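You operate a simulated robot arm through the tools that you are given. There is no shell and no other tool.

You run a simulated robot arm. Do the job below in one go: nothing can be reset, and whatever is moved stays where it is left.

TASK
Put things in order on the workbench top. At the end: the blue post from the workbench top stands where the red sleeve stood; the red sleeve stands where the green cord spool stood; the green cord spool stands where the orange tub stood; the orange tub stands on top of the small yellow gloss tin; whatever was shut is shut again. Leave all else as you found it, and nothing knocked over.

The check looks at the end state, three seconds after you hand in, the way a careful person would. Anything else that was tipped, shoved, dropped, spilled or broken makes it a failure.

THE ROBOT
A 6-joint arm with a two-finger parallel gripper, fixed in place. Base frame: the origin is at the foot of the arm, x ahead of it, y to its left, z up; the work surface is at about z = 0. Readings come in mm, rad, newtons and seconds.
With the tool pointing down near the work surface it reaches from about 160 to 420 mm from the base axis. Its first joint turns from -1.152 to 1.152 rad. Payload 1.57 kg.
The tool frame sits at the grasp point between the pads (the TCP): z along the fingers, y along the line on which they close. The tips reach 30 mm beyond it. Largest opening 80 mm; finger width 17, thickness 12; the body of the gripper, 40 by 82 mm, starts 80 mm behind the TCP.
Orientation is that of the tool frame in the base frame, as a unit quaternion [w, x, y, z]. With the fingers straight down and closing along the base's y, the tool's x points along the base's -x, its y along +y and its z along -z.

THE INTERFACE
- The arm moves only by the tool drive_tool. Its argument "moves" is a list of rows, each an object (a shift or turn left out is 0, a gripper value left out holds the last) with "xyz": the shift along the base's x, y, z in m, a list of three; "turn": the turn, a rotation vector about the base's x, y, z in rad, a list of three; "claw": the gripper command, from -1 (fully open) to 1 (shut), values between in proportion. In form: [{"xyz": [dx, dy, dz], "turn": [ax, ay, az], "claw": claw}, ...]. A call has 1 to 20 rows; each row is the pose to reach, as a shift and turn from the pose commanded when the call began. Each row takes 0.2 s and may step no farther than 50 mm and 0.15 rad from the row before; otherwise, or with a gripper value out of range, the whole call is refused. A pose out of reach is approached as far as the arm can. The call stops where the force on the tool passes 40 N (or 10 N more than at its start, if that is more) or the arm is blocked; 0.2 s more then pass. Each finger travels about 153 mm/s and halts on what it meets, pressing with about 36 N; the grip force reading is that of the motor and also rises with nothing between the fingers. The clock runs only during rows and for 0.2 s after the last one: add rows that repeat a pose to give the fingers time. The reply holds the time, the measured pose of the TCP, the force on the tool along the base axes, the opening and the grip force, in the units named above and with some noise, with the torque about the TCP (base axes, N m) and any sound that the robot's microphone picked up.
- Cameras (640 x 400 px; columns grow to the right, rows downward): "scene" is fixed at [54.1, -323.1, 422]; the picture's right is [0.80, -0.60, 0.00], its down [-0.37, -0.49, -0.79] and it looks along [0.48, 0.63, -0.61] (base axes); focal length 224 px, centre (320, 200). "wrist" rides on the gripper at [72, -7, -122] in the tool frame; the picture's right is [0.09, 1.00, 0.00], its down [-0.84, 0.08, -0.54] and it looks along [-0.54, 0.05, 0.84] (tool axes); focal length 238 px, centre (320, 200). There is no depth. A picture from a camera that has moved, and an enlarged one, comes with that camera's place and axes in the base frame and with its lens. The place of the scene camera against the robot may be out by one fixed shift of up to 12 mm in any direction.
- snapshot(camera): a new picture of that camera. No time passes.
- close_up(camera, box): a new picture of the part [left, top, right, bottom] of that camera's present view, enlarged. No time passes.
- sign_off(): hands the job in; it is judged then, once.

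Nothing tells you positions but the pictures and the camera data. Unless the task says otherwise, let go and move clear before handing in.

The tools are called after "Call:" by a JSON object that holds its "api" and its "payload". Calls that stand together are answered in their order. drive_tool: Moves the arm, as the interface text tells. Its arguments: {"type":"object","properties":{"moves":{"type":"array","items":{"type":"object","properties":{"xyz":{"type":"array","items":{"type":"number"}},"turn":{"type":"array","items":{"type":"number"}},"claw":{"type":"number"}}}}},"required":["moves"]} The other tools are called the same way: snapshot (camera) takes a picture; close_up (camera, box) takes an enlarged picture of a part of a camera's view; sign_off () hands the job in.

At the start:

```text
clock: 0.0
tcp_pos: [225.9, -43.6, 285.7]
tcp_rot: [0.001, 0.0, 1.0, 0.0]
wrist_force: [1.3, -0.2, -0.5]
moment: [-0.01, 0.01, -0.01]
grip_width: 80.0
grasp_force: 0.2
```

scene: 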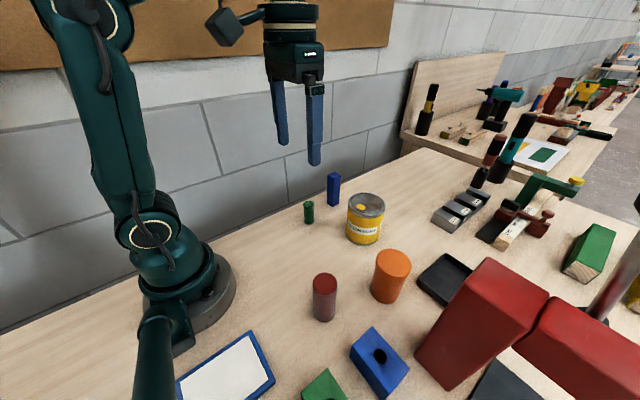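
wrist: 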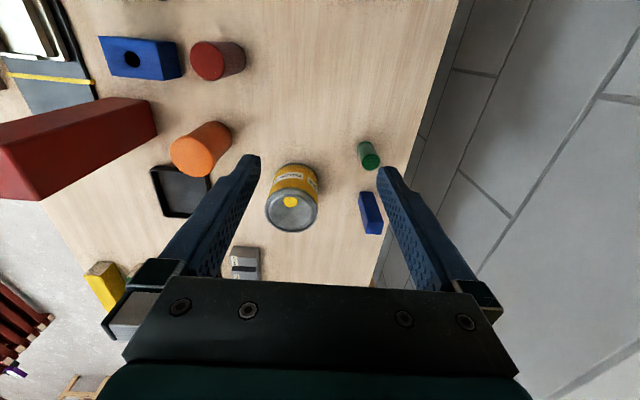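

I see a small yellow tin, a blue post, a green spool, a red sleeve, an orange tub and a blue block with a hole on the bench. I'll look closer before moving anything.

Call:
{"api": "close_up", "payload": {"camera": "scene", "box": [260, 150, 460, 275]}}

Call:
{"api": "close_up", "payload": {"camera": "scene", "box": [160, 240, 480, 400]}}

Call:
{"api": "close_up", "payload": {"camera": "wrist", "box": [80, 20, 400, 240]}}

Call:
{"api": "close_up", "payload": {"camera": "scene", "box": [400, 50, 640, 300]}}

```text
3.20 times, centred on (360, 212) of scene
camera zoom: at [54.1, -323.1, 422.0], right [0.8, -0.6, 0.0], down [-0.37, -0.49, -0.79], along [0.48, 0.63, -0.61], focal length 717 px, centre (192, 160)
```

zoom: 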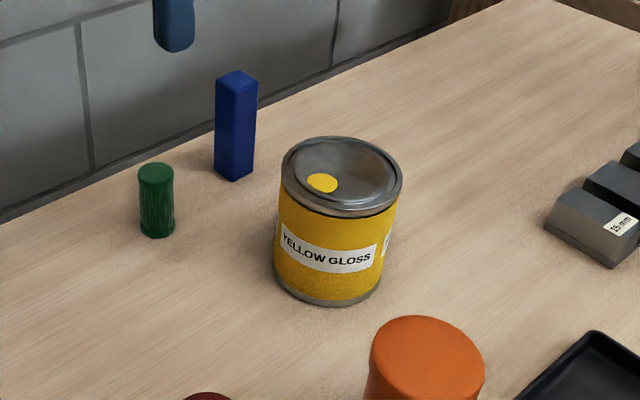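

```text
2.00 times, centred on (320, 320) of scene
camera zoom: at [54.1, -323.1, 422.0], right [0.8, -0.6, 0.0], down [-0.37, -0.49, -0.79], along [0.48, 0.63, -0.61], focal length 448 px, centre (320, -40)
```

zoom: 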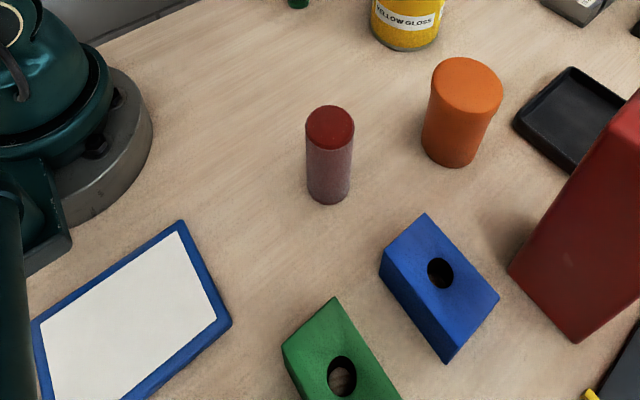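

```text
1.82 times, centred on (240, 130) of wrist
camera zoom: at [152.2, -51.0, 408.5], right [-0.09, 1.0, 0.0], down [0.84, 0.08, 0.54], along [0.54, 0.05, -0.84], focal length 433 px, centre (466, 327)
```

zoom: 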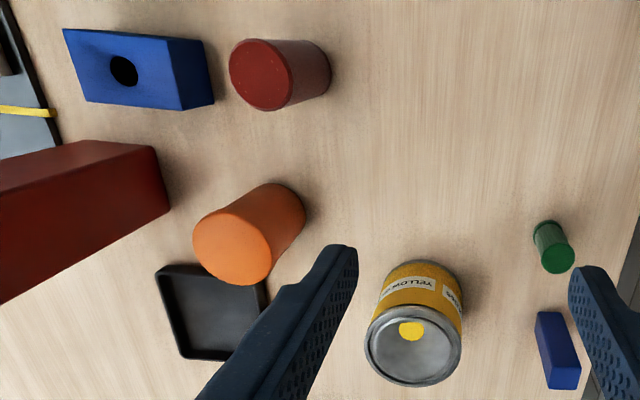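

```text
1.60 times, centred on (520, 175) of scene
camera zoom: at [54.1, -323.1, 422.0], right [0.8, -0.6, 0.0], down [-0.37, -0.49, -0.79], along [0.48, 0.63, -0.61], focal length 359 px, centre (0, 240)
```

zoom: 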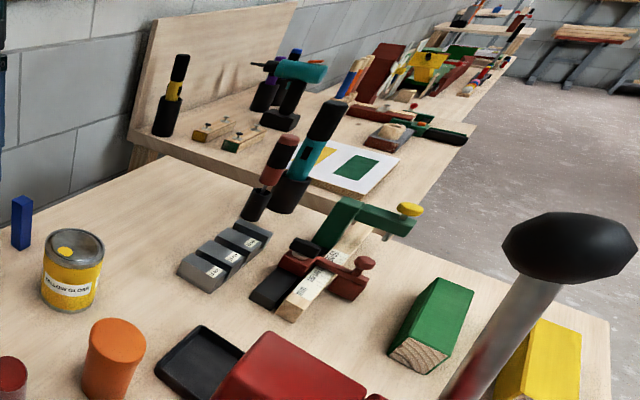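

The tub, sleeve, spool, post and tin are all within reach, but there is a tall object at the right of the scene. I'll check that area before moving the arm over there.

Call:
{"api": "close_up", "payload": {"camera": "scene", "box": [560, 60, 640, 400]}}

Call:
{"api": "close_up", "payload": {"camera": "wrist", "box": [0, 0, 260, 240]}}

Call:
{"api": "close_up", "payload": {"camera": "scene", "box": [280, 230, 480, 350]}}

```text
1.18 times, centred on (600, 230) of scene
camera zoom: at [54.1, -323.1, 422.0], right [0.8, -0.6, 0.0], down [-0.37, -0.49, -0.79], along [0.48, 0.63, -0.61], focal length 264 px, centre (-9, 165)
```

zoom: 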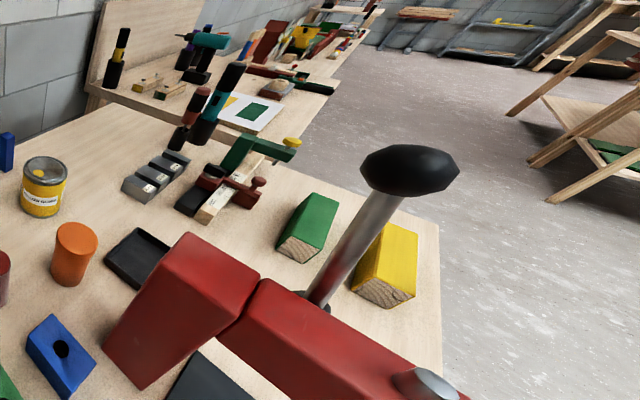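

```text
1.67 times, centred on (130, 120) of wrist
camera zoom: at [152.2, -51.0, 408.5], right [-0.09, 1.0, 0.0], down [0.84, 0.08, 0.54], along [0.54, 0.05, -0.84], focal length 397 px, centre (637, 333)
```

zoom: 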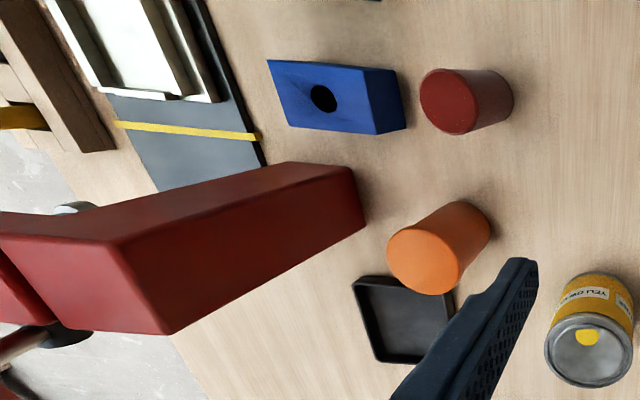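

```text
3.20 times, centred on (380, 290) of scene
camera zoom: at [54.1, -323.1, 422.0], right [0.8, -0.6, 0.0], down [-0.37, -0.49, -0.79], along [0.48, 0.63, -0.61], focal length 717 px, centre (128, -88)
```

zoom: 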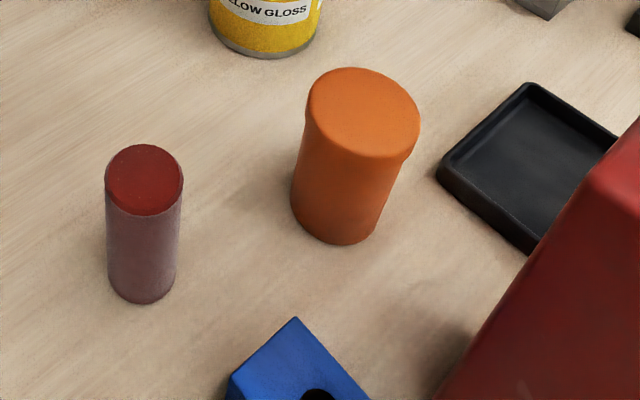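

The red body is a vise about 210 mm tall, near (250–290, y < -316), and I take the tub to be about (302, -222). Next I'll move the wrist camera at a safe height for better views of the tub, sleeve and tin.

Call:
{"api": "drive_tool", "payload": {"moves": [{"xyz": [0.01, -0.04, 0], "claw": -1}, {"xyz": [0.02, -0.08, 0]}, {"xyz": [0.03, -0.12, 0]}, {"xyz": [0.034, -0.136, 0]}, {"xyz": [0.034, -0.136, 0]}]}}

```text
clock: 1.2
tcp_pos: [252.6, -175.0, 275.3]
tcp_rot: [0.001, 0.0, 1.0, 0.0]
wrist_force: [0.8, 0.3, -0.3]
moment: [0.02, 0.03, 0.01]
grip_width: 80.0
grasp_force: 0.1
out of reach, approached as far as the arm can: row 3, 4, 5
```

The arm stopped a little short because of its reach limit at this height. I'll take pictures from here.

Call:
{"api": "snapshot", "payload": {"camera": "wrist"}}

Call:
{"api": "close_up", "payload": {"camera": "wrist", "box": [160, 20, 480, 220]}}

```text
taken
camera wrist: at [179.5, -181.9, 398.0], right [-0.09, 1.0, 0.0], down [0.84, 0.08, 0.54], along [0.54, 0.05, -0.84], focal length 238 px, centre (320, 200)
```

wrist: 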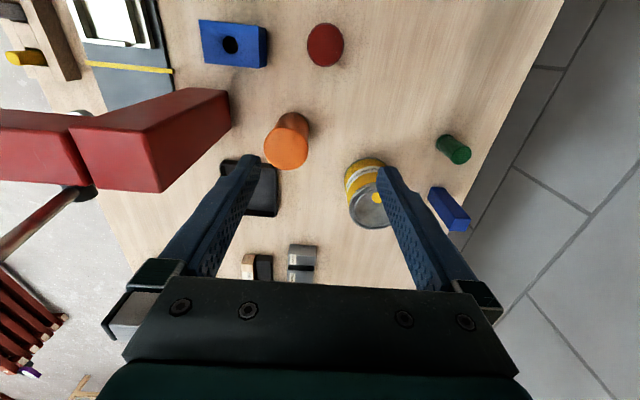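

```text
2.00 times, centred on (320, 120) of wrist
camera zoom: at [179.5, -181.9, 398.0], right [-0.09, 1.0, 0.0], down [0.84, 0.08, 0.54], along [0.54, 0.05, -0.84], focal length 477 px, centre (320, 360)
```

zoom: 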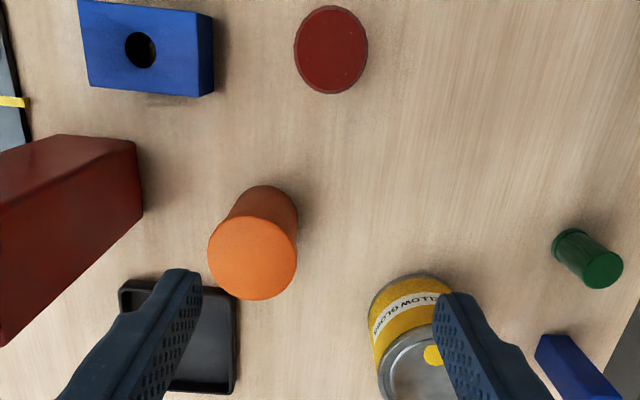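

From this view I take the sleeve to be about (177, -177) and 90 mm tall, and the tub about (296, -216) and 100 mm tall. Next I'll move over toward the spool, post and tin to see them from above.

Call:
{"api": "drive_tool", "payload": {"moves": [{"xyz": [0.0, 0.03, -0.02]}, {"xyz": [0.005, 0.075, -0.036]}, {"xyz": [0.01, 0.12, -0.036]}, {"xyz": [0.02, 0.16, -0.036]}, {"xyz": [0.03, 0.19, -0.036]}, {"xyz": [0.03, 0.19, -0.036]}]}}

Call:
{"api": "snapshot", "payload": {"camera": "wrist"}}

Call:
{"api": "close_up", "payload": {"camera": "wrist", "box": [160, 60, 480, 260]}}

```text
clock: 2.6
tcp_pos: [282.3, 16.3, 239.8]
tcp_rot: [0.0, 0.001, 1.0, 0.0]
wrist_force: [-0.5, 0.6, 0.7]
moment: [0.03, -0.03, 0.02]
grip_width: 80.2
grasp_force: 0.1
```

```text
taken
camera wrist: at [208.9, 9.3, 362.2], right [-0.09, 1.0, 0.0], down [0.84, 0.08, 0.54], along [0.54, 0.05, -0.84], focal length 238 px, centre (320, 200)
```

wrist: 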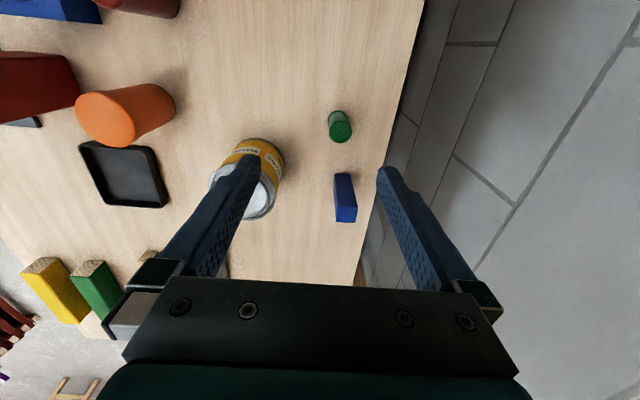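

```text
2.00 times, centred on (320, 160) of wrist
camera zoom: at [208.9, 9.3, 362.2], right [-0.09, 1.0, 0.0], down [0.84, 0.08, 0.54], along [0.54, 0.05, -0.84], focal length 477 px, centre (320, 280)
```

zoom: 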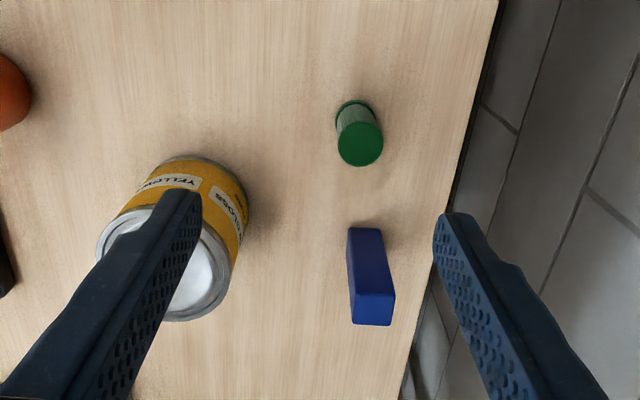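

The spool is about (298, 42), the post about (400, 62), and the tin about (377, -78) with a height near 90 mm. I'll centre the view on the tin to refine its position.

Call:
{"api": "drive_tool", "payload": {"moves": [{"xyz": [0.0, -0.04, 0.0]}, {"xyz": [0.0, -0.08, 0.0]}, {"xyz": [0.015, -0.093, -0.01]}, {"xyz": [0.015, -0.093, -0.01]}]}}

Call:
{"api": "snapshot", "payload": {"camera": "wrist"}}

Call:
{"api": "close_up", "payload": {"camera": "wrist", "box": [240, 100, 400, 260]}}

```text
clock: 3.6
tcp_pos: [298.0, -76.0, 228.4]
tcp_rot: [0.001, 0.0, 1.0, 0.0]
wrist_force: [-0.1, 0.3, 0.0]
moment: [0.03, -0.03, -0.02]
grip_width: 80.0
grasp_force: 0.1
```

```text
taken
camera wrist: at [223.9, -84.8, 350.8], right [-0.09, 1.0, 0.0], down [0.84, 0.08, 0.54], along [0.54, 0.05, -0.84], focal length 238 px, centre (320, 200)
```

wrist: 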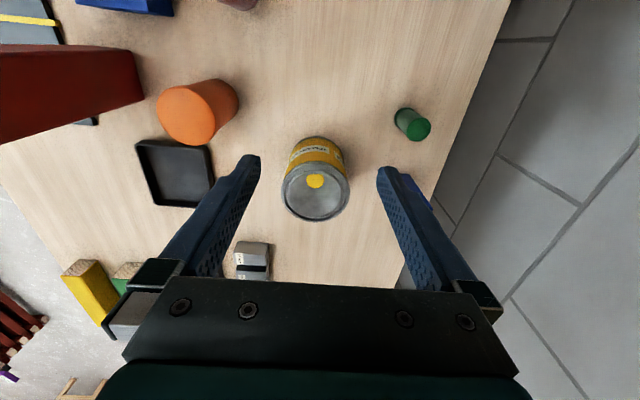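

```text
2.50 times, centred on (320, 180) of wrist
camera zoom: at [223.9, -84.8, 350.8], right [-0.09, 1.0, 0.0], down [0.84, 0.08, 0.54], along [0.54, 0.05, -0.84], focal length 596 px, centre (320, 250)
```

zoom: 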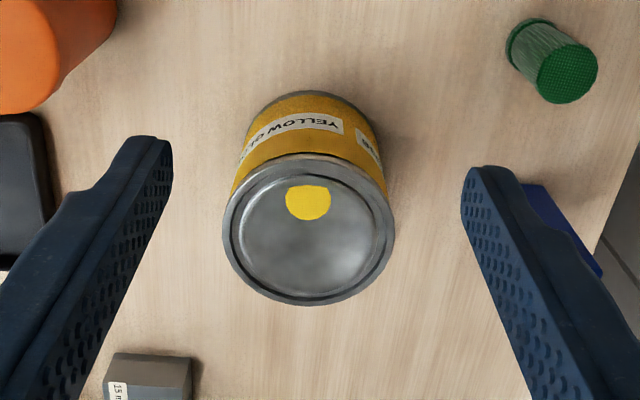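

The tin is now refined to about (381, -76), with its rim near z = 89 and a radius of about 44. I'll look closely at the tub's shape before grasping it.

Call:
{"api": "close_up", "payload": {"camera": "scene", "box": [360, 240, 420, 310]}}

Call:
{"api": "close_up", "payload": {"camera": "wrist", "box": [130, 60, 270, 160]}}

Call:
{"api": "close_up", "payload": {"camera": "scene", "box": [300, 260, 360, 330]}}

Call:
{"api": "close_up", "payload": {"camera": "scene", "box": [290, 160, 350, 230]}}

```text
5.71 times, centred on (390, 275) of scene
camera zoom: at [54.1, -323.1, 422.0], right [0.8, -0.6, 0.0], down [-0.37, -0.49, -0.79], along [0.48, 0.63, -0.61], focal length 1281 px, centre (-80, -229)
```

zoom: 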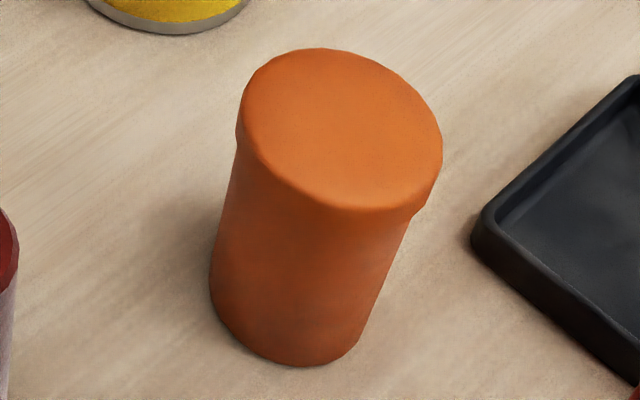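

```text
4.00 times, centred on (200, 110) of wrist
camera zoom: at [223.9, -84.8, 350.8], right [-0.09, 1.0, 0.0], down [0.84, 0.08, 0.54], along [0.54, 0.05, -0.84], focal length 953 px, centre (800, 560)
```

zoom: 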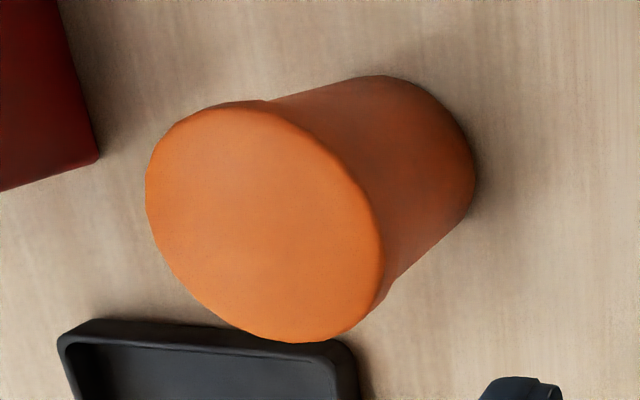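

```text
5.71 times, centred on (330, 295) of scene
camera zoom: at [54.1, -323.1, 422.0], right [0.8, -0.6, 0.0], down [-0.37, -0.49, -0.79], along [0.48, 0.63, -0.61], focal length 1281 px, centre (263, -343)
```

zoom: 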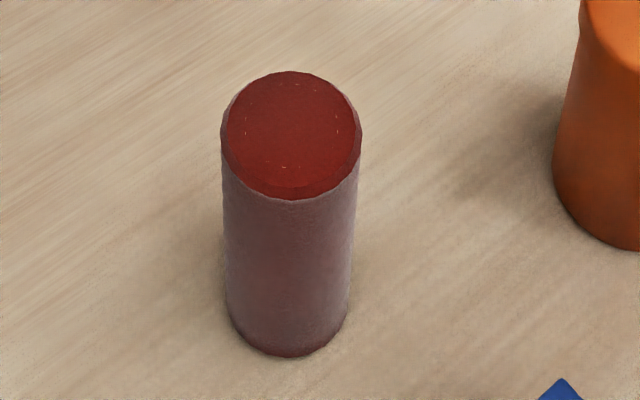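

```text
5.71 times, centred on (320, 195) of scene
camera zoom: at [54.1, -323.1, 422.0], right [0.8, -0.6, 0.0], down [-0.37, -0.49, -0.79], along [0.48, 0.63, -0.61], focal length 1281 px, centre (320, 229)
```

zoom: 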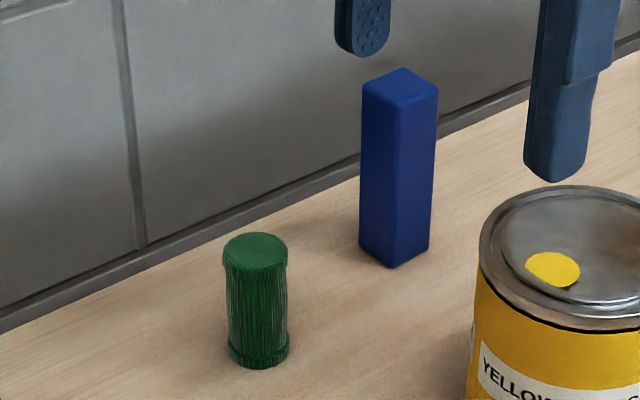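

The tub is a single lidded shape, about 58 mm wide at the lid and 52 mm at the body. Before grasping it, I'll test with an empty gripper whether the arm reaches over the tin at the height I need.

Call:
{"api": "drive_tool", "payload": {"moves": [{"xyz": [0.0, 0.0, -0.04]}, {"xyz": [0.0, 0.0, -0.075]}, {"xyz": [0.04, 0.0, -0.075]}, {"xyz": [0.083, 0.0, -0.075]}, {"xyz": [0.083, 0.0, -0.075]}, {"xyz": [0.083, 0.0, -0.075]}]}}

```text
clock: 5.0
tcp_pos: [380.6, -77.4, 153.8]
tcp_rot: [-0.001, -0.001, 1.0, 0.0]
wrist_force: [-0.9, 0.1, -0.1]
moment: [-0.03, 0.02, 0.0]
grip_width: 79.9
grasp_force: 0.0
```

The arm reaches over the tin at z = 154. I'll check how much higher it can go there and take a view.

Call:
{"api": "drive_tool", "payload": {"moves": [{"xyz": [0.0, 0.0, 0.01]}, {"xyz": [0.0, 0.0, 0.02]}, {"xyz": [0.0, 0.0, 0.03]}, {"xyz": [0.0, 0.0, 0.03]}]}}

Call:
{"api": "snapshot", "payload": {"camera": "wrist"}}

Call:
{"api": "snapshot", "payload": {"camera": "scene"}}

```text
clock: 6.0
tcp_pos: [375.0, -76.2, 175.1]
tcp_rot: [0.002, 0.0, 1.0, 0.0]
wrist_force: [-0.8, -0.6, 0.5]
moment: [0.01, -0.01, 0.0]
grip_width: 80.3
grasp_force: 0.0
out of reach, approached as far as the arm can: row 2, 3, 4
```

```text
taken
camera wrist: at [301.6, -84.1, 298.0], right [-0.09, 1.0, 0.0], down [0.84, 0.08, 0.54], along [0.54, 0.05, -0.84], focal length 238 px, centre (320, 200)
```

wrist: 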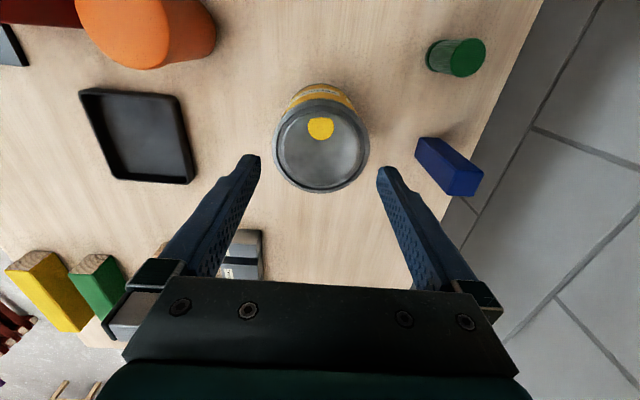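

```text
taken
```

scene: 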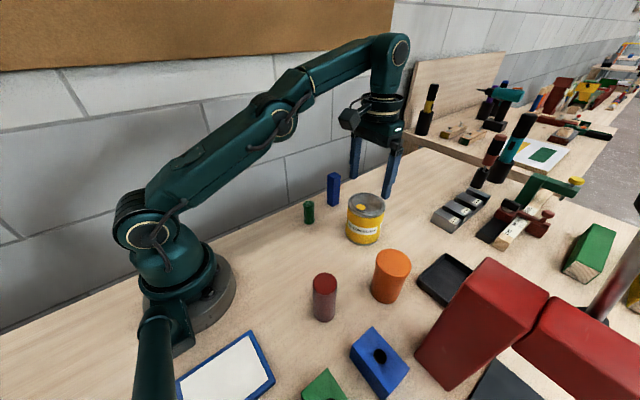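

The reach is fine up to about z = 165 over the tin, which I now put at (379, -76) with its rim near z = 97. I'll move above the tub at about (296, -216) and check the alignment before going down.

Call:
{"api": "drive_tool", "payload": {"moves": [{"xyz": [-0.016, -0.028, -0.003]}, {"xyz": [-0.032, -0.056, -0.006]}, {"xyz": [-0.048, -0.084, -0.009]}, {"xyz": [-0.064, -0.112, -0.012]}, {"xyz": [-0.079, -0.14, -0.015]}, {"xyz": [-0.079, -0.14, -0.015]}, {"xyz": [-0.079, -0.14, -0.015]}]}}

Call:
{"api": "snapshot", "payload": {"camera": "wrist"}}

Call:
{"api": "snapshot", "payload": {"camera": "scene"}}

```text
clock: 7.6
tcp_pos: [294.8, -215.1, 161.3]
tcp_rot: [0.001, 0.0, 1.0, 0.0]
wrist_force: [-0.5, 0.4, 0.1]
moment: [0.0, 0.0, -0.01]
grip_width: 80.2
grasp_force: 0.0
```

```text
taken
camera wrist: at [222.0, -223.2, 284.7], right [-0.09, 1.0, 0.0], down [0.84, 0.08, 0.54], along [0.54, 0.05, -0.84], focal length 238 px, centre (320, 200)
```

wrist: 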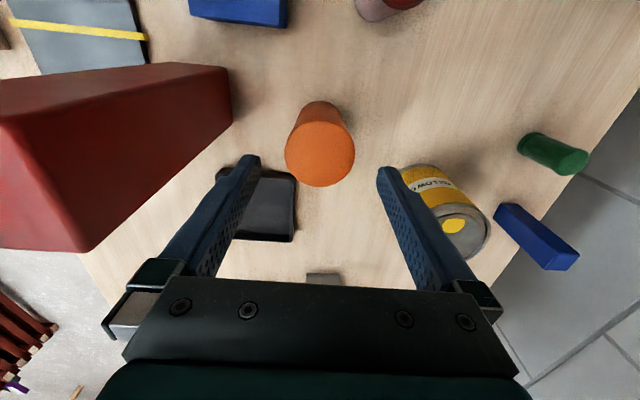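

```text
taken
```

scene: 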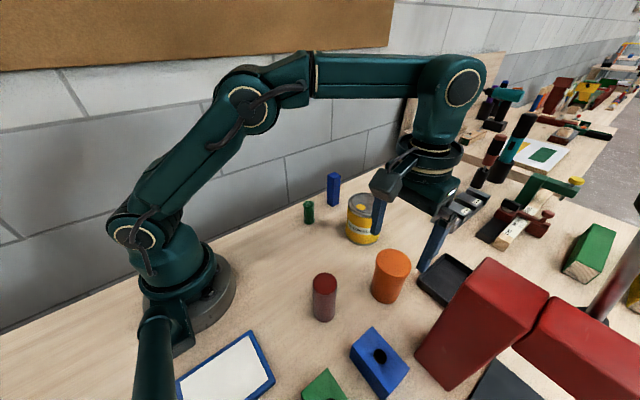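

The tub is centred between the fingers at about (296, -216). I'll descend around it with the gripper open.

Call:
{"api": "drive_tool", "payload": {"moves": [{"xyz": [0.0012, -0.0012, -0.03]}, {"xyz": [0.0012, -0.0012, -0.06]}, {"xyz": [0.0012, -0.0012, -0.085]}, {"xyz": [0.0012, -0.0012, -0.105]}, {"xyz": [0.0012, -0.0012, -0.115]}, {"xyz": [0.0012, -0.0012, -0.12]}, {"xyz": [0.0012, -0.0012, -0.12]}]}}

Call:
{"api": "snapshot", "payload": {"camera": "scene"}}

Call:
{"api": "snapshot", "payload": {"camera": "wrist"}}

```text
clock: 9.2
tcp_pos: [296.5, -217.2, 40.4]
tcp_rot: [0.001, 0.0, 1.0, 0.0]
wrist_force: [-0.5, 0.3, -0.3]
moment: [-0.03, -0.01, -0.01]
grip_width: 80.3
grasp_force: 0.0
```

```text
taken
```

scene: 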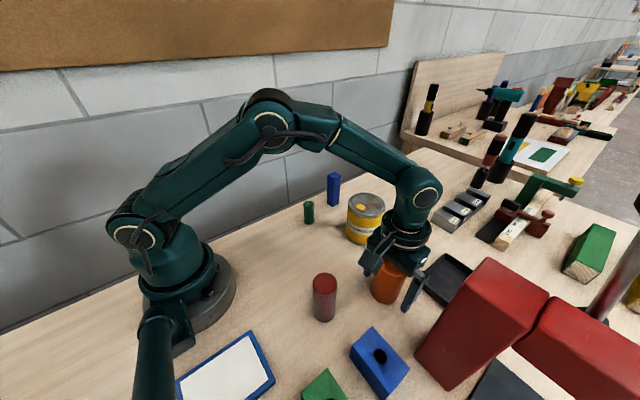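

```text
taken
camera wrist: at [223.3, -225.0, 163.2], right [-0.09, 1.0, 0.0], down [0.84, 0.08, 0.54], along [0.54, 0.05, -0.84], focal length 238 px, centre (320, 200)
```

wrist: 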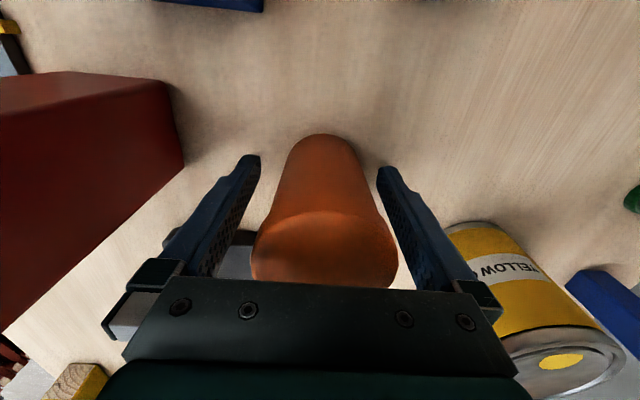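

The fingers straddle the tub without touching anything. I'll close on it and then lift slightly to check the grip.

Call:
{"api": "drive_tool", "payload": {"moves": [{"claw": 0.2}, {"claw": 0.2}, {"claw": 0.2}, {"claw": 0.2}]}}

Call:
{"api": "snapshot", "payload": {"camera": "wrist"}}

```text
clock: 10.2
tcp_pos: [295.9, -216.8, 41.5]
tcp_rot: [0.0, 0.0, 1.0, 0.001]
wrist_force: [0.8, -0.2, -0.1]
moment: [-0.03, -0.04, 0.03]
grip_width: 58.5
grasp_force: 35.8
```

```text
taken
camera wrist: at [223.4, -225.0, 163.4], right [-0.09, 1.0, 0.0], down [0.84, 0.08, 0.54], along [0.54, 0.05, -0.84], focal length 238 px, centre (320, 200)
```

wrist: 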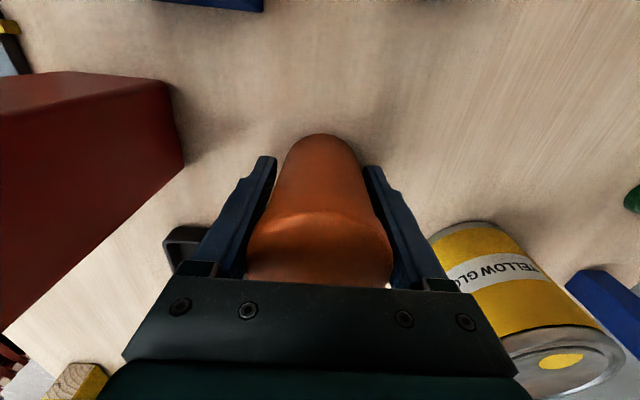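

The fingers are gripping the lid at 58.5 mm wide. I'll lift a little to see whether the whole tub comes up with its lid.

Call:
{"api": "drive_tool", "payload": {"moves": [{"xyz": [0, 0, 0.005]}, {"xyz": [0, 0, 0.012]}, {"xyz": [0, 0, 0.02]}, {"xyz": [0, 0, 0.02]}]}}

Call:
{"api": "close_up", "payload": {"camera": "scene", "box": [340, 210, 460, 330]}}

Call:
{"api": "snapshot", "payload": {"camera": "wrist"}}

```text
clock: 11.2
tcp_pos: [296.1, -216.7, 60.8]
tcp_rot: [0.001, -0.001, 1.0, 0.0]
wrist_force: [0.9, 0.9, -2.9]
moment: [0.01, 0.0, 0.02]
grip_width: 58.5
grasp_force: 36.3
```

```text
3.33 times, centred on (400, 270) of scene
camera zoom: at [54.1, -323.1, 422.0], right [0.8, -0.6, 0.0], down [-0.37, -0.49, -0.79], along [0.48, 0.63, -0.61], focal length 747 px, centre (53, -33)
```

zoom: 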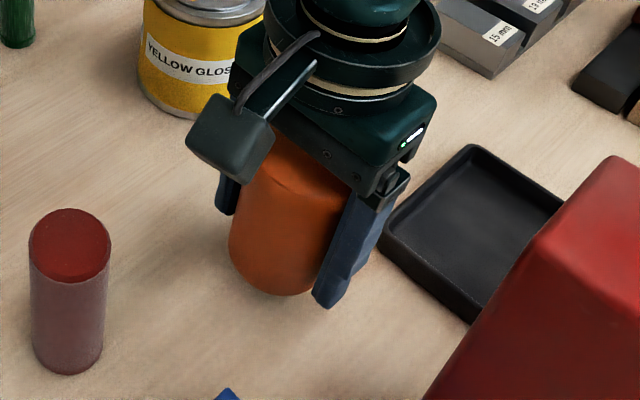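

```text
taken
camera wrist: at [223.7, -224.8, 183.5], right [-0.09, 1.0, 0.0], down [0.84, 0.08, 0.54], along [0.54, 0.05, -0.84], focal length 238 px, centre (320, 200)
```

wrist: 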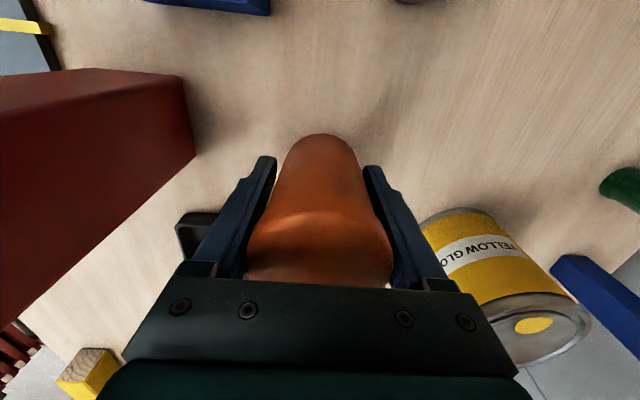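

The whole tub came up with its lid, with its base about 41 mm below the TCP. I'll raise it to z = 158 and carry it over the tin.

Call:
{"api": "drive_tool", "payload": {"moves": [{"xyz": [0, 0, 0.02]}, {"xyz": [0, 0, 0.045]}, {"xyz": [0, 0, 0.07]}, {"xyz": [0, 0, 0.09]}, {"xyz": [0, 0, 0.098]}, {"xyz": [0.008, 0.014, 0.098]}, {"xyz": [0.02, 0.034, 0.098]}, {"xyz": [0.033, 0.056, 0.098]}, {"xyz": [0.046, 0.078, 0.098]}, {"xyz": [0.058, 0.098, 0.098]}, {"xyz": [0.068, 0.116, 0.098]}, {"xyz": [0.076, 0.129, 0.098]}, {"xyz": [0.081, 0.137, 0.098]}, {"xyz": [0.083, 0.1405, 0.098]}, {"xyz": [0.083, 0.1405, 0.098]}, {"xyz": [0.083, 0.1405, 0.098]}]}}

Call:
{"api": "snapshot", "payload": {"camera": "wrist"}}

Call:
{"api": "close_up", "payload": {"camera": "scene", "box": [310, 140, 430, 260]}}

```text
clock: 14.6
tcp_pos: [378.9, -76.4, 159.1]
tcp_rot: [0.002, 0.0, 1.0, 0.0]
wrist_force: [-0.1, 0.1, -2.7]
moment: [0.01, 0.01, 0.03]
grip_width: 58.5
grasp_force: 36.3
```

```text
taken
camera wrist: at [306.8, -84.4, 281.4], right [-0.09, 1.0, 0.0], down [0.84, 0.08, 0.54], along [0.54, 0.05, -0.84], focal length 238 px, centre (320, 200)
```

wrist: 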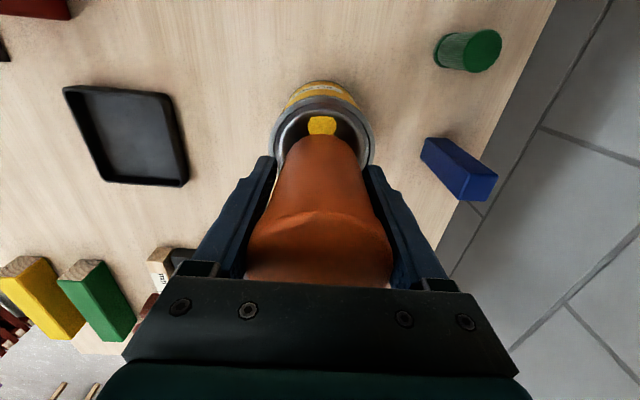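

```text
3.33 times, centred on (370, 200) of scene
camera zoom: at [54.1, -323.1, 422.0], right [0.8, -0.6, 0.0], down [-0.37, -0.49, -0.79], along [0.48, 0.63, -0.61], focal length 747 px, centre (153, 200)
```

zoom: 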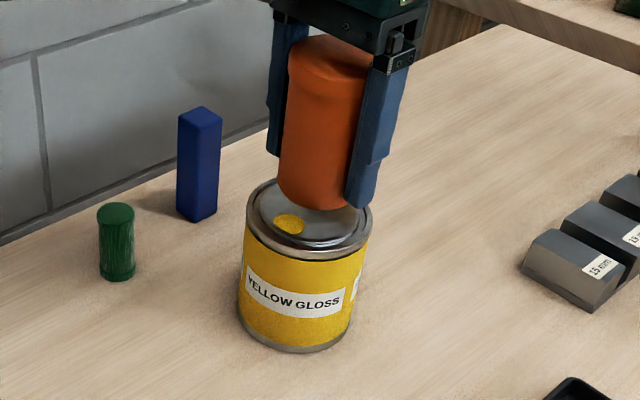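

The tub is over the tin, with its base about 20 mm above the rim. I'll zoom in to check the centring before lowering it.

Call:
{"api": "close_up", "payload": {"camera": "scene", "box": [340, 170, 400, 230]}}

Call:
{"api": "close_up", "payload": {"camera": "wrist", "box": [260, 60, 390, 180]}}

```text
6.67 times, centred on (370, 200) of scene
camera zoom: at [54.1, -323.1, 422.0], right [0.8, -0.6, 0.0], down [-0.37, -0.49, -0.79], along [0.48, 0.63, -0.61], focal length 1494 px, centre (-13, 200)
```

zoom: 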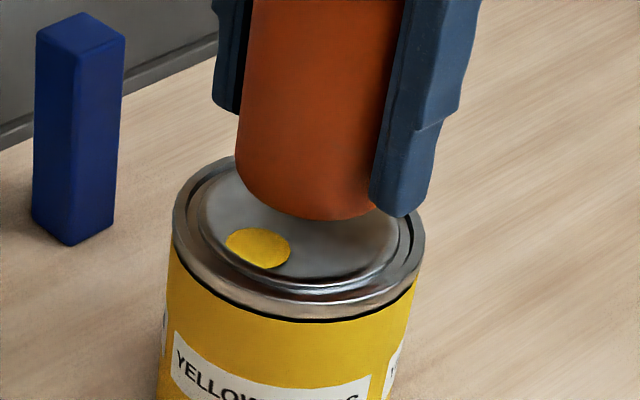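

```text
3.33 times, centred on (325, 120) of wrist
camera zoom: at [306.8, -84.4, 281.4], right [-0.09, 1.0, 0.0], down [0.84, 0.08, 0.54], along [0.54, 0.05, -0.84], focal length 794 px, centre (303, 467)
```

zoom: 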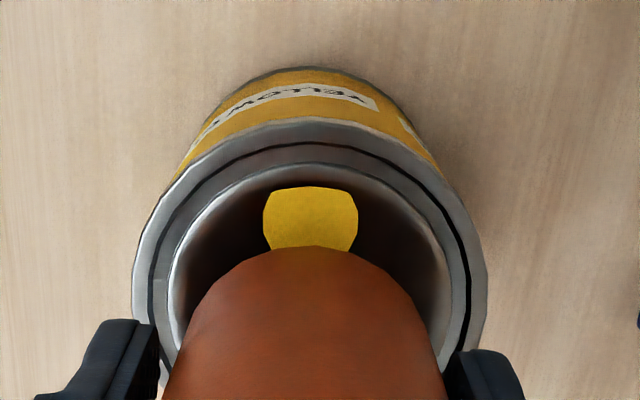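

The tub base is centred over the lid recess to within a couple of millimetres. I'll lower it slowly and watch the force.

Call:
{"api": "drive_tool", "payload": {"moves": [{"xyz": [0, 0, -0.005]}, {"xyz": [0, 0, -0.01]}, {"xyz": [0, 0, -0.015]}, {"xyz": [0, 0, -0.015]}]}}

Call:
{"api": "close_up", "payload": {"camera": "scene", "box": [340, 170, 400, 230]}}

```text
clock: 15.6
tcp_pos: [379.5, -77.1, 143.0]
tcp_rot: [0.0, 0.0, 1.0, 0.0]
wrist_force: [0.3, -0.3, -4.5]
moment: [-0.01, 0.03, 0.02]
grip_width: 58.3
grasp_force: 35.9
```

```text
6.67 times, centred on (370, 200) of scene
camera zoom: at [54.1, -323.1, 422.0], right [0.8, -0.6, 0.0], down [-0.37, -0.49, -0.79], along [0.48, 0.63, -0.61], focal length 1494 px, centre (-13, 200)
```

zoom: 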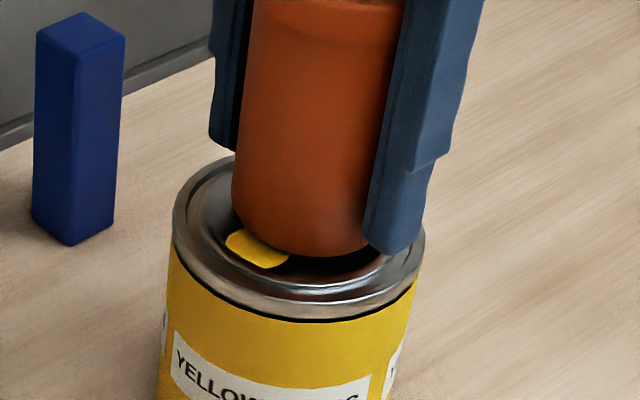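

The tub is close to the lid. I'll keep lowering it in small steps.

Call:
{"api": "drive_tool", "payload": {"moves": [{"xyz": [0, 0, -0.001]}, {"xyz": [0, 0, -0.002]}, {"xyz": [0, 0, -0.003]}, {"xyz": [0, 0, -0.003]}]}}

```text
clock: 16.6
tcp_pos: [379.8, -76.3, 141.1]
tcp_rot: [0.001, 0.0, 1.0, 0.0]
wrist_force: [0.6, -0.1, -2.7]
moment: [-0.01, -0.01, -0.01]
grip_width: 58.8
grasp_force: 35.6
```

Call:
{"api": "drive_tool", "payload": {"moves": [{"xyz": [0, 0, -0.001]}, {"xyz": [0, 0, -0.002]}, {"xyz": [0, 0, -0.003]}, {"xyz": [0, 0, -0.003]}]}}

```text
clock: 17.6
tcp_pos: [379.3, -77.0, 138.6]
tcp_rot: [0.004, -0.001, 1.0, 0.0]
wrist_force: [0.9, 6.0, 26.2]
moment: [-0.26, -0.22, 0.09]
grip_width: 59.0
grasp_force: 35.7
```

I've made contact at TCP z of about 138.5, with a small moment. I'll look at how the tub sits before releasing.

Call:
{"api": "close_up", "payload": {"camera": "scene", "box": [340, 170, 400, 230]}}

Call:
{"api": "close_up", "payload": {"camera": "wrist", "box": [260, 60, 390, 180]}}

Call:
{"api": "snapshot", "payload": {"camera": "wrist"}}

```text
6.67 times, centred on (370, 200) of scene
camera zoom: at [54.0, -323.1, 422.1], right [0.8, -0.6, 0.0], down [-0.37, -0.49, -0.79], along [0.48, 0.63, -0.61], focal length 1494 px, centre (-13, 200)
```

zoom: 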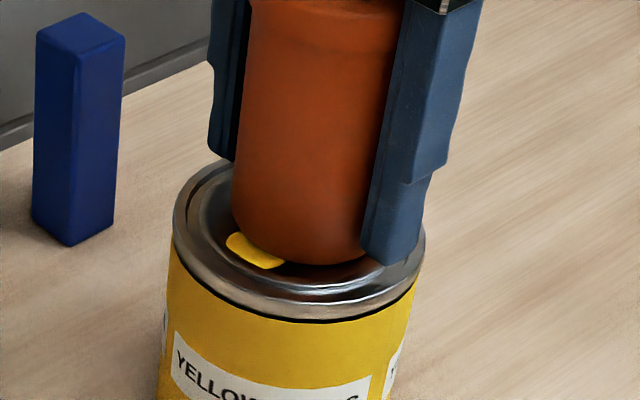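

```text
3.33 times, centred on (325, 120) of wrist
camera zoom: at [306.7, -84.3, 261.0], right [-0.09, 1.0, 0.0], down [0.83, 0.08, 0.55], along [0.55, 0.05, -0.84], focal length 794 px, centre (303, 467)
```

zoom: 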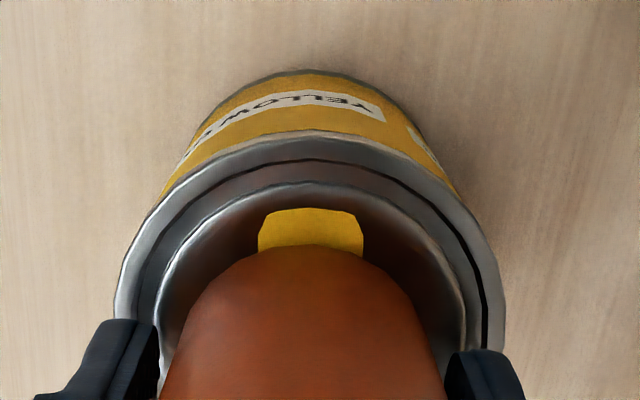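

```text
taken
camera wrist: at [306.7, -84.3, 261.0], right [-0.09, 1.0, 0.0], down [0.83, 0.08, 0.55], along [0.55, 0.05, -0.84], focal length 238 px, centre (320, 200)
```

wrist: 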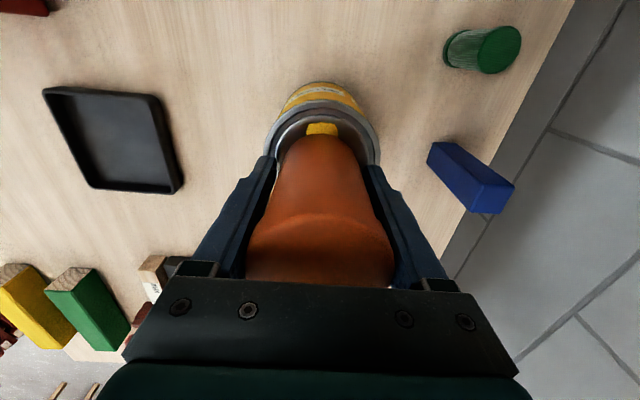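

The tub base sits inside the lid recess and both look level. I'll ease off the pressing force before releasing.

Call:
{"api": "drive_tool", "payload": {"moves": [{"xyz": [0, 0, 0.0006]}, {"xyz": [0, 0, 0.0006]}, {"xyz": [0, 0, 0.0006]}]}}

```text
clock: 18.4
tcp_pos: [379.9, -76.5, 138.9]
tcp_rot: [0.001, 0.0, 1.0, 0.0]
wrist_force: [5.8, 4.5, 17.6]
moment: [-0.18, -0.51, 0.16]
grip_width: 58.5
grasp_force: 36.0
```

The contact is at one spot on the tub's base edge, so it is only slightly off flat. I'll release gradually so it can settle on the lid.

Call:
{"api": "drive_tool", "payload": {"moves": [{"claw": -0.42}, {"claw": -0.46}, {"claw": -0.5}, {"claw": -0.55}, {"claw": -0.6}, {"claw": -0.7}, {"claw": -0.85}, {"claw": -1.0}, {"claw": -1.0}]}}

Call:
{"api": "snapshot", "payload": {"camera": "wrist"}}

Call:
{"api": "close_up", "payload": {"camera": "scene", "box": [310, 130, 430, 260]}}

```text
clock: 20.4
tcp_pos: [380.3, -75.6, 137.8]
tcp_rot: [0.0, 0.0, 1.0, 0.0]
wrist_force: [-0.5, -0.4, -0.4]
moment: [0.05, 0.02, 0.01]
grip_width: 79.8
grasp_force: 0.1
```

```text
taken
camera wrist: at [306.5, -84.4, 261.0], right [-0.09, 1.0, 0.0], down [0.84, 0.08, 0.54], along [0.54, 0.05, -0.84], focal length 238 px, centre (320, 200)
```

wrist: 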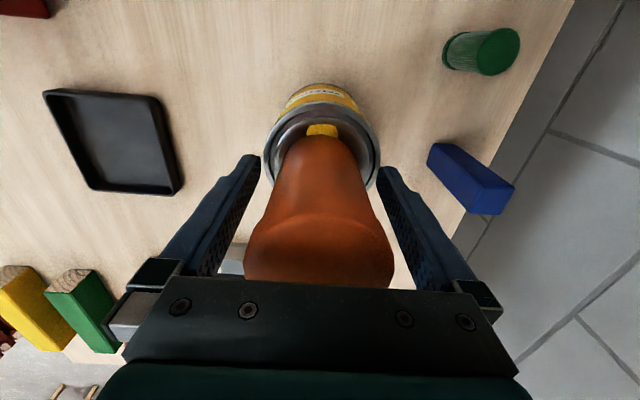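

```text
3.08 times, centred on (370, 195) of scene
camera zoom: at [54.1, -323.1, 422.0], right [0.8, -0.6, 0.0], down [-0.37, -0.49, -0.79], along [0.48, 0.63, -0.61], focal length 690 px, centre (166, 215)
```

zoom: 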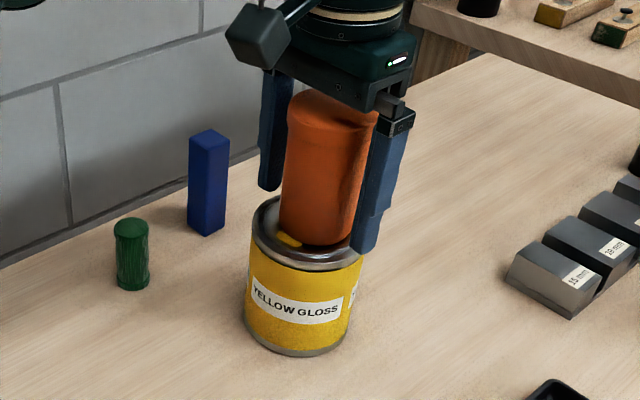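

The tub stands upright on the tin. The arm can't rise enough there to clear it, so I'll back out horizontally toward the base with the fingers straddling it, then rise.

Call:
{"api": "drive_tool", "payload": {"moves": [{"xyz": [-0.008, 0, 0.002]}, {"xyz": [-0.02, 0, 0.004]}, {"xyz": [-0.035, 0, 0.004]}, {"xyz": [-0.05, 0, 0.004]}, {"xyz": [-0.065, 0, 0.004]}, {"xyz": [-0.08, 0, 0.004]}, {"xyz": [-0.1, 0, 0.01]}, {"xyz": [-0.12, 0, 0.03]}, {"xyz": [-0.12, 0, 0.07]}, {"xyz": [-0.12, 0, 0.1]}, {"xyz": [-0.12, 0, 0.1]}]}}

Call:
{"api": "snapshot", "payload": {"camera": "wrist"}}

Call:
{"api": "snapshot", "payload": {"camera": "scene"}}

```text
clock: 22.8
tcp_pos: [259.1, -76.9, 237.1]
tcp_rot: [0.0, 0.0, 1.0, 0.0]
wrist_force: [0.2, -0.1, -0.2]
moment: [-0.01, 0.01, -0.02]
grip_width: 80.0
grasp_force: 0.0
```

```text
taken
camera wrist: at [186.7, -84.1, 360.5], right [-0.09, 1.0, 0.0], down [0.84, 0.08, 0.54], along [0.54, 0.05, -0.84], focal length 238 px, centre (320, 200)
```

wrist: 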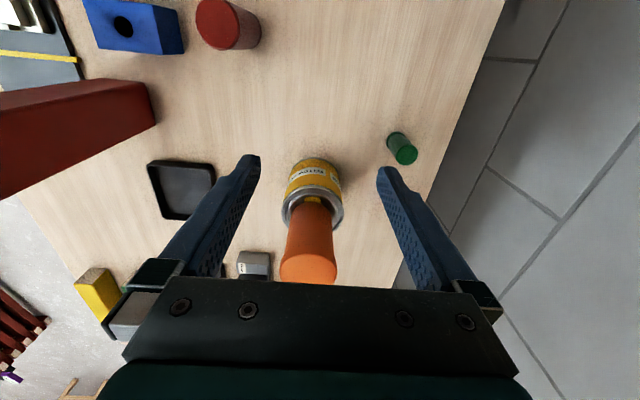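

```text
taken
```

scene: 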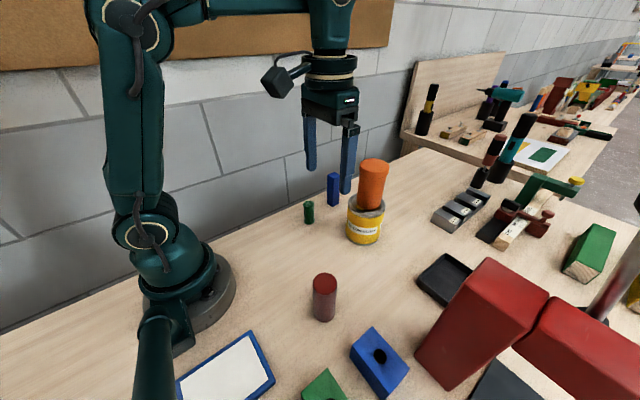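

The tub is on the tin and clear. Next is the spool: I'll move above its estimated position (298, 42) and refine that.

Call:
{"api": "drive_tool", "payload": {"moves": [{"xyz": [0.005, 0.03, -0.01]}, {"xyz": [0.015, 0.06, -0.03]}, {"xyz": [0.025, 0.09, -0.06]}, {"xyz": [0.035, 0.11, -0.085]}, {"xyz": [0.039, 0.119, -0.1]}, {"xyz": [0.039, 0.119, -0.1]}, {"xyz": [0.039, 0.119, -0.1]}]}}

Call:
{"api": "snapshot", "payload": {"camera": "wrist"}}

Call:
{"api": "close_up", "payload": {"camera": "wrist", "box": [260, 60, 420, 180]}}

```text
clock: 24.4
tcp_pos: [298.6, 43.3, 137.8]
tcp_rot: [0.0, 0.0, 1.0, 0.001]
wrist_force: [0.4, 0.2, 0.5]
moment: [-0.03, 0.0, 0.0]
grip_width: 79.8
grasp_force: 0.0
```

```text
taken
camera wrist: at [225.8, 34.6, 260.7], right [-0.09, 1.0, 0.0], down [0.84, 0.08, 0.54], along [0.54, 0.05, -0.84], focal length 238 px, centre (320, 200)
```

wrist: 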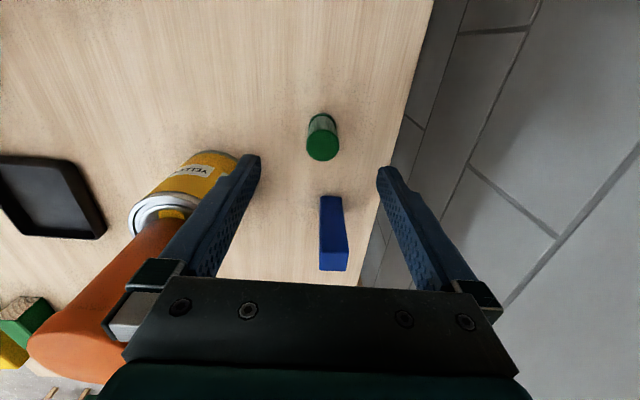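

```text
3.33 times, centred on (340, 120) of wrist
camera zoom: at [225.8, 34.6, 260.7], right [-0.09, 1.0, 0.0], down [0.84, 0.08, 0.54], along [0.54, 0.05, -0.84], focal length 794 px, centre (253, 467)
```

zoom: 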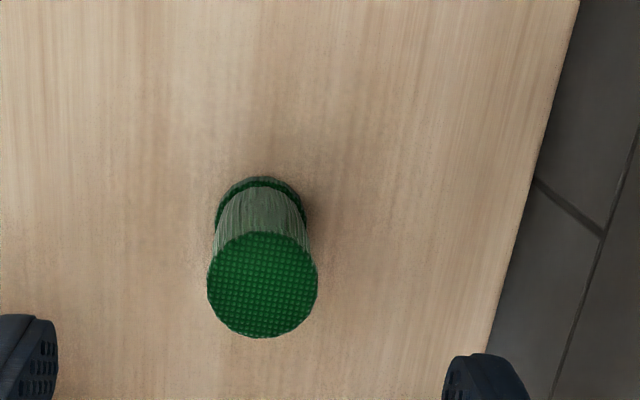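

The spool is at about (298.7, 43), roughly 58 mm tall with a radius of about 14.7, and it lies between the open fingers. I'll descend and close on it.

Call:
{"api": "drive_tool", "payload": {"moves": [{"xyz": [0, 0.0004, -0.03]}, {"xyz": [0, 0.0004, -0.06]}, {"xyz": [0, 0.0004, -0.08]}, {"xyz": [0, 0.0004, -0.092]}, {"xyz": [0, 0.0004, -0.099]}, {"xyz": [0, 0.0004, -0.099]}, {"xyz": [0, 0.0004, -0.099]}]}}

Call:
{"api": "snapshot", "payload": {"camera": "wrist"}}

```text
clock: 26.0
tcp_pos: [299.0, 41.8, 37.9]
tcp_rot: [0.002, 0.0, 1.0, 0.0]
wrist_force: [0.2, 0.3, -0.2]
moment: [0.0, -0.01, 0.01]
grip_width: 79.8
grasp_force: 0.2
```

```text
taken
camera wrist: at [225.7, 34.5, 162.0], right [-0.09, 1.0, 0.0], down [0.84, 0.08, 0.54], along [0.54, 0.05, -0.84], focal length 238 px, centre (320, 200)
```

wrist: 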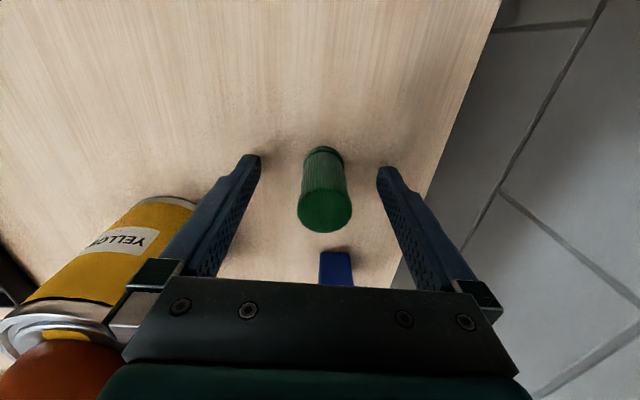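

The spool is centred between the fingers, so I'll close and lift slightly.

Call:
{"api": "drive_tool", "payload": {"moves": [{"claw": -0.4}, {"claw": 0.0}, {"claw": 0.2}, {"claw": 0.5}, {"claw": 0.5}, {"claw": 0.5}]}}

Call:
{"api": "snapshot", "payload": {"camera": "wrist"}}

```text
clock: 27.4
tcp_pos: [297.7, 43.1, 39.8]
tcp_rot: [0.001, 0.0, 1.0, 0.0]
wrist_force: [0.0, -0.4, -0.5]
moment: [-0.03, -0.03, 0.0]
grip_width: 28.9
grasp_force: 36.0
```

```text
taken
camera wrist: at [225.7, 34.5, 162.1], right [-0.09, 1.0, 0.0], down [0.84, 0.08, 0.54], along [0.54, 0.05, -0.84], focal length 238 px, centre (320, 200)
```

wrist: 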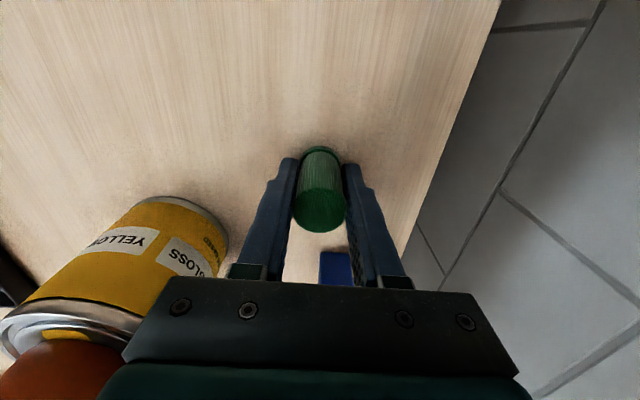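

The spool is gripped at 28.9 mm wide. I'll lift it and carry it in an inward arc around the tin to the tub's old place at about (296.2, -216.5).

Call:
{"api": "drive_tool", "payload": {"moves": [{"xyz": [0, 0, 0.01]}, {"xyz": [0, 0, 0.03]}, {"xyz": [-0.008, -0.012, 0.055]}, {"xyz": [-0.02, -0.04, 0.06]}, {"xyz": [-0.032, -0.075, 0.06]}, {"xyz": [-0.038, -0.11, 0.06]}, {"xyz": [-0.038, -0.15, 0.06]}, {"xyz": [-0.03, -0.19, 0.06]}, {"xyz": [-0.015, -0.225, 0.06]}, {"xyz": [-0.006, -0.25, 0.06]}, {"xyz": [-0.0025, -0.2588, 0.06]}, {"xyz": [-0.0025, -0.2588, 0.06]}, {"xyz": [-0.0025, -0.2588, 0.06]}]}}

Call:
{"api": "snapshot", "payload": {"camera": "wrist"}}

Call:
{"api": "snapshot", "payload": {"camera": "scene"}}

```text
clock: 30.2
tcp_pos: [296.4, -216.4, 98.8]
tcp_rot: [0.0, 0.0, 1.0, 0.001]
wrist_force: [-0.3, -0.5, -0.6]
moment: [-0.02, 0.01, 0.01]
grip_width: 28.4
grasp_force: 35.9
```

```text
taken
camera wrist: at [223.0, -224.3, 222.1], right [-0.09, 1.0, 0.0], down [0.84, 0.08, 0.54], along [0.54, 0.05, -0.84], focal length 238 px, centre (320, 200)
```

wrist: 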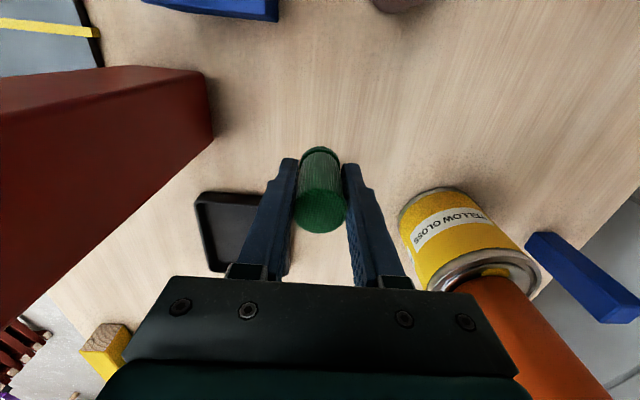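

```text
taken
```

scene: 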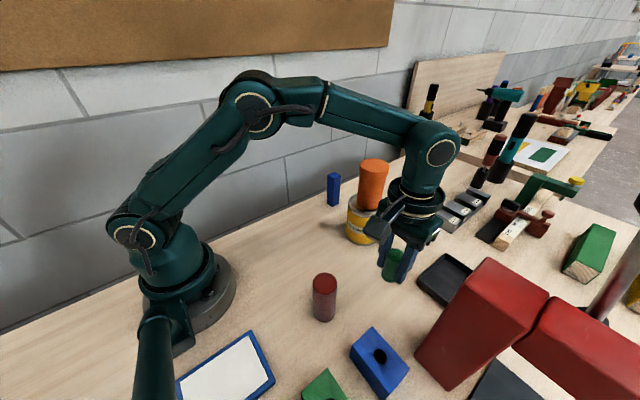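

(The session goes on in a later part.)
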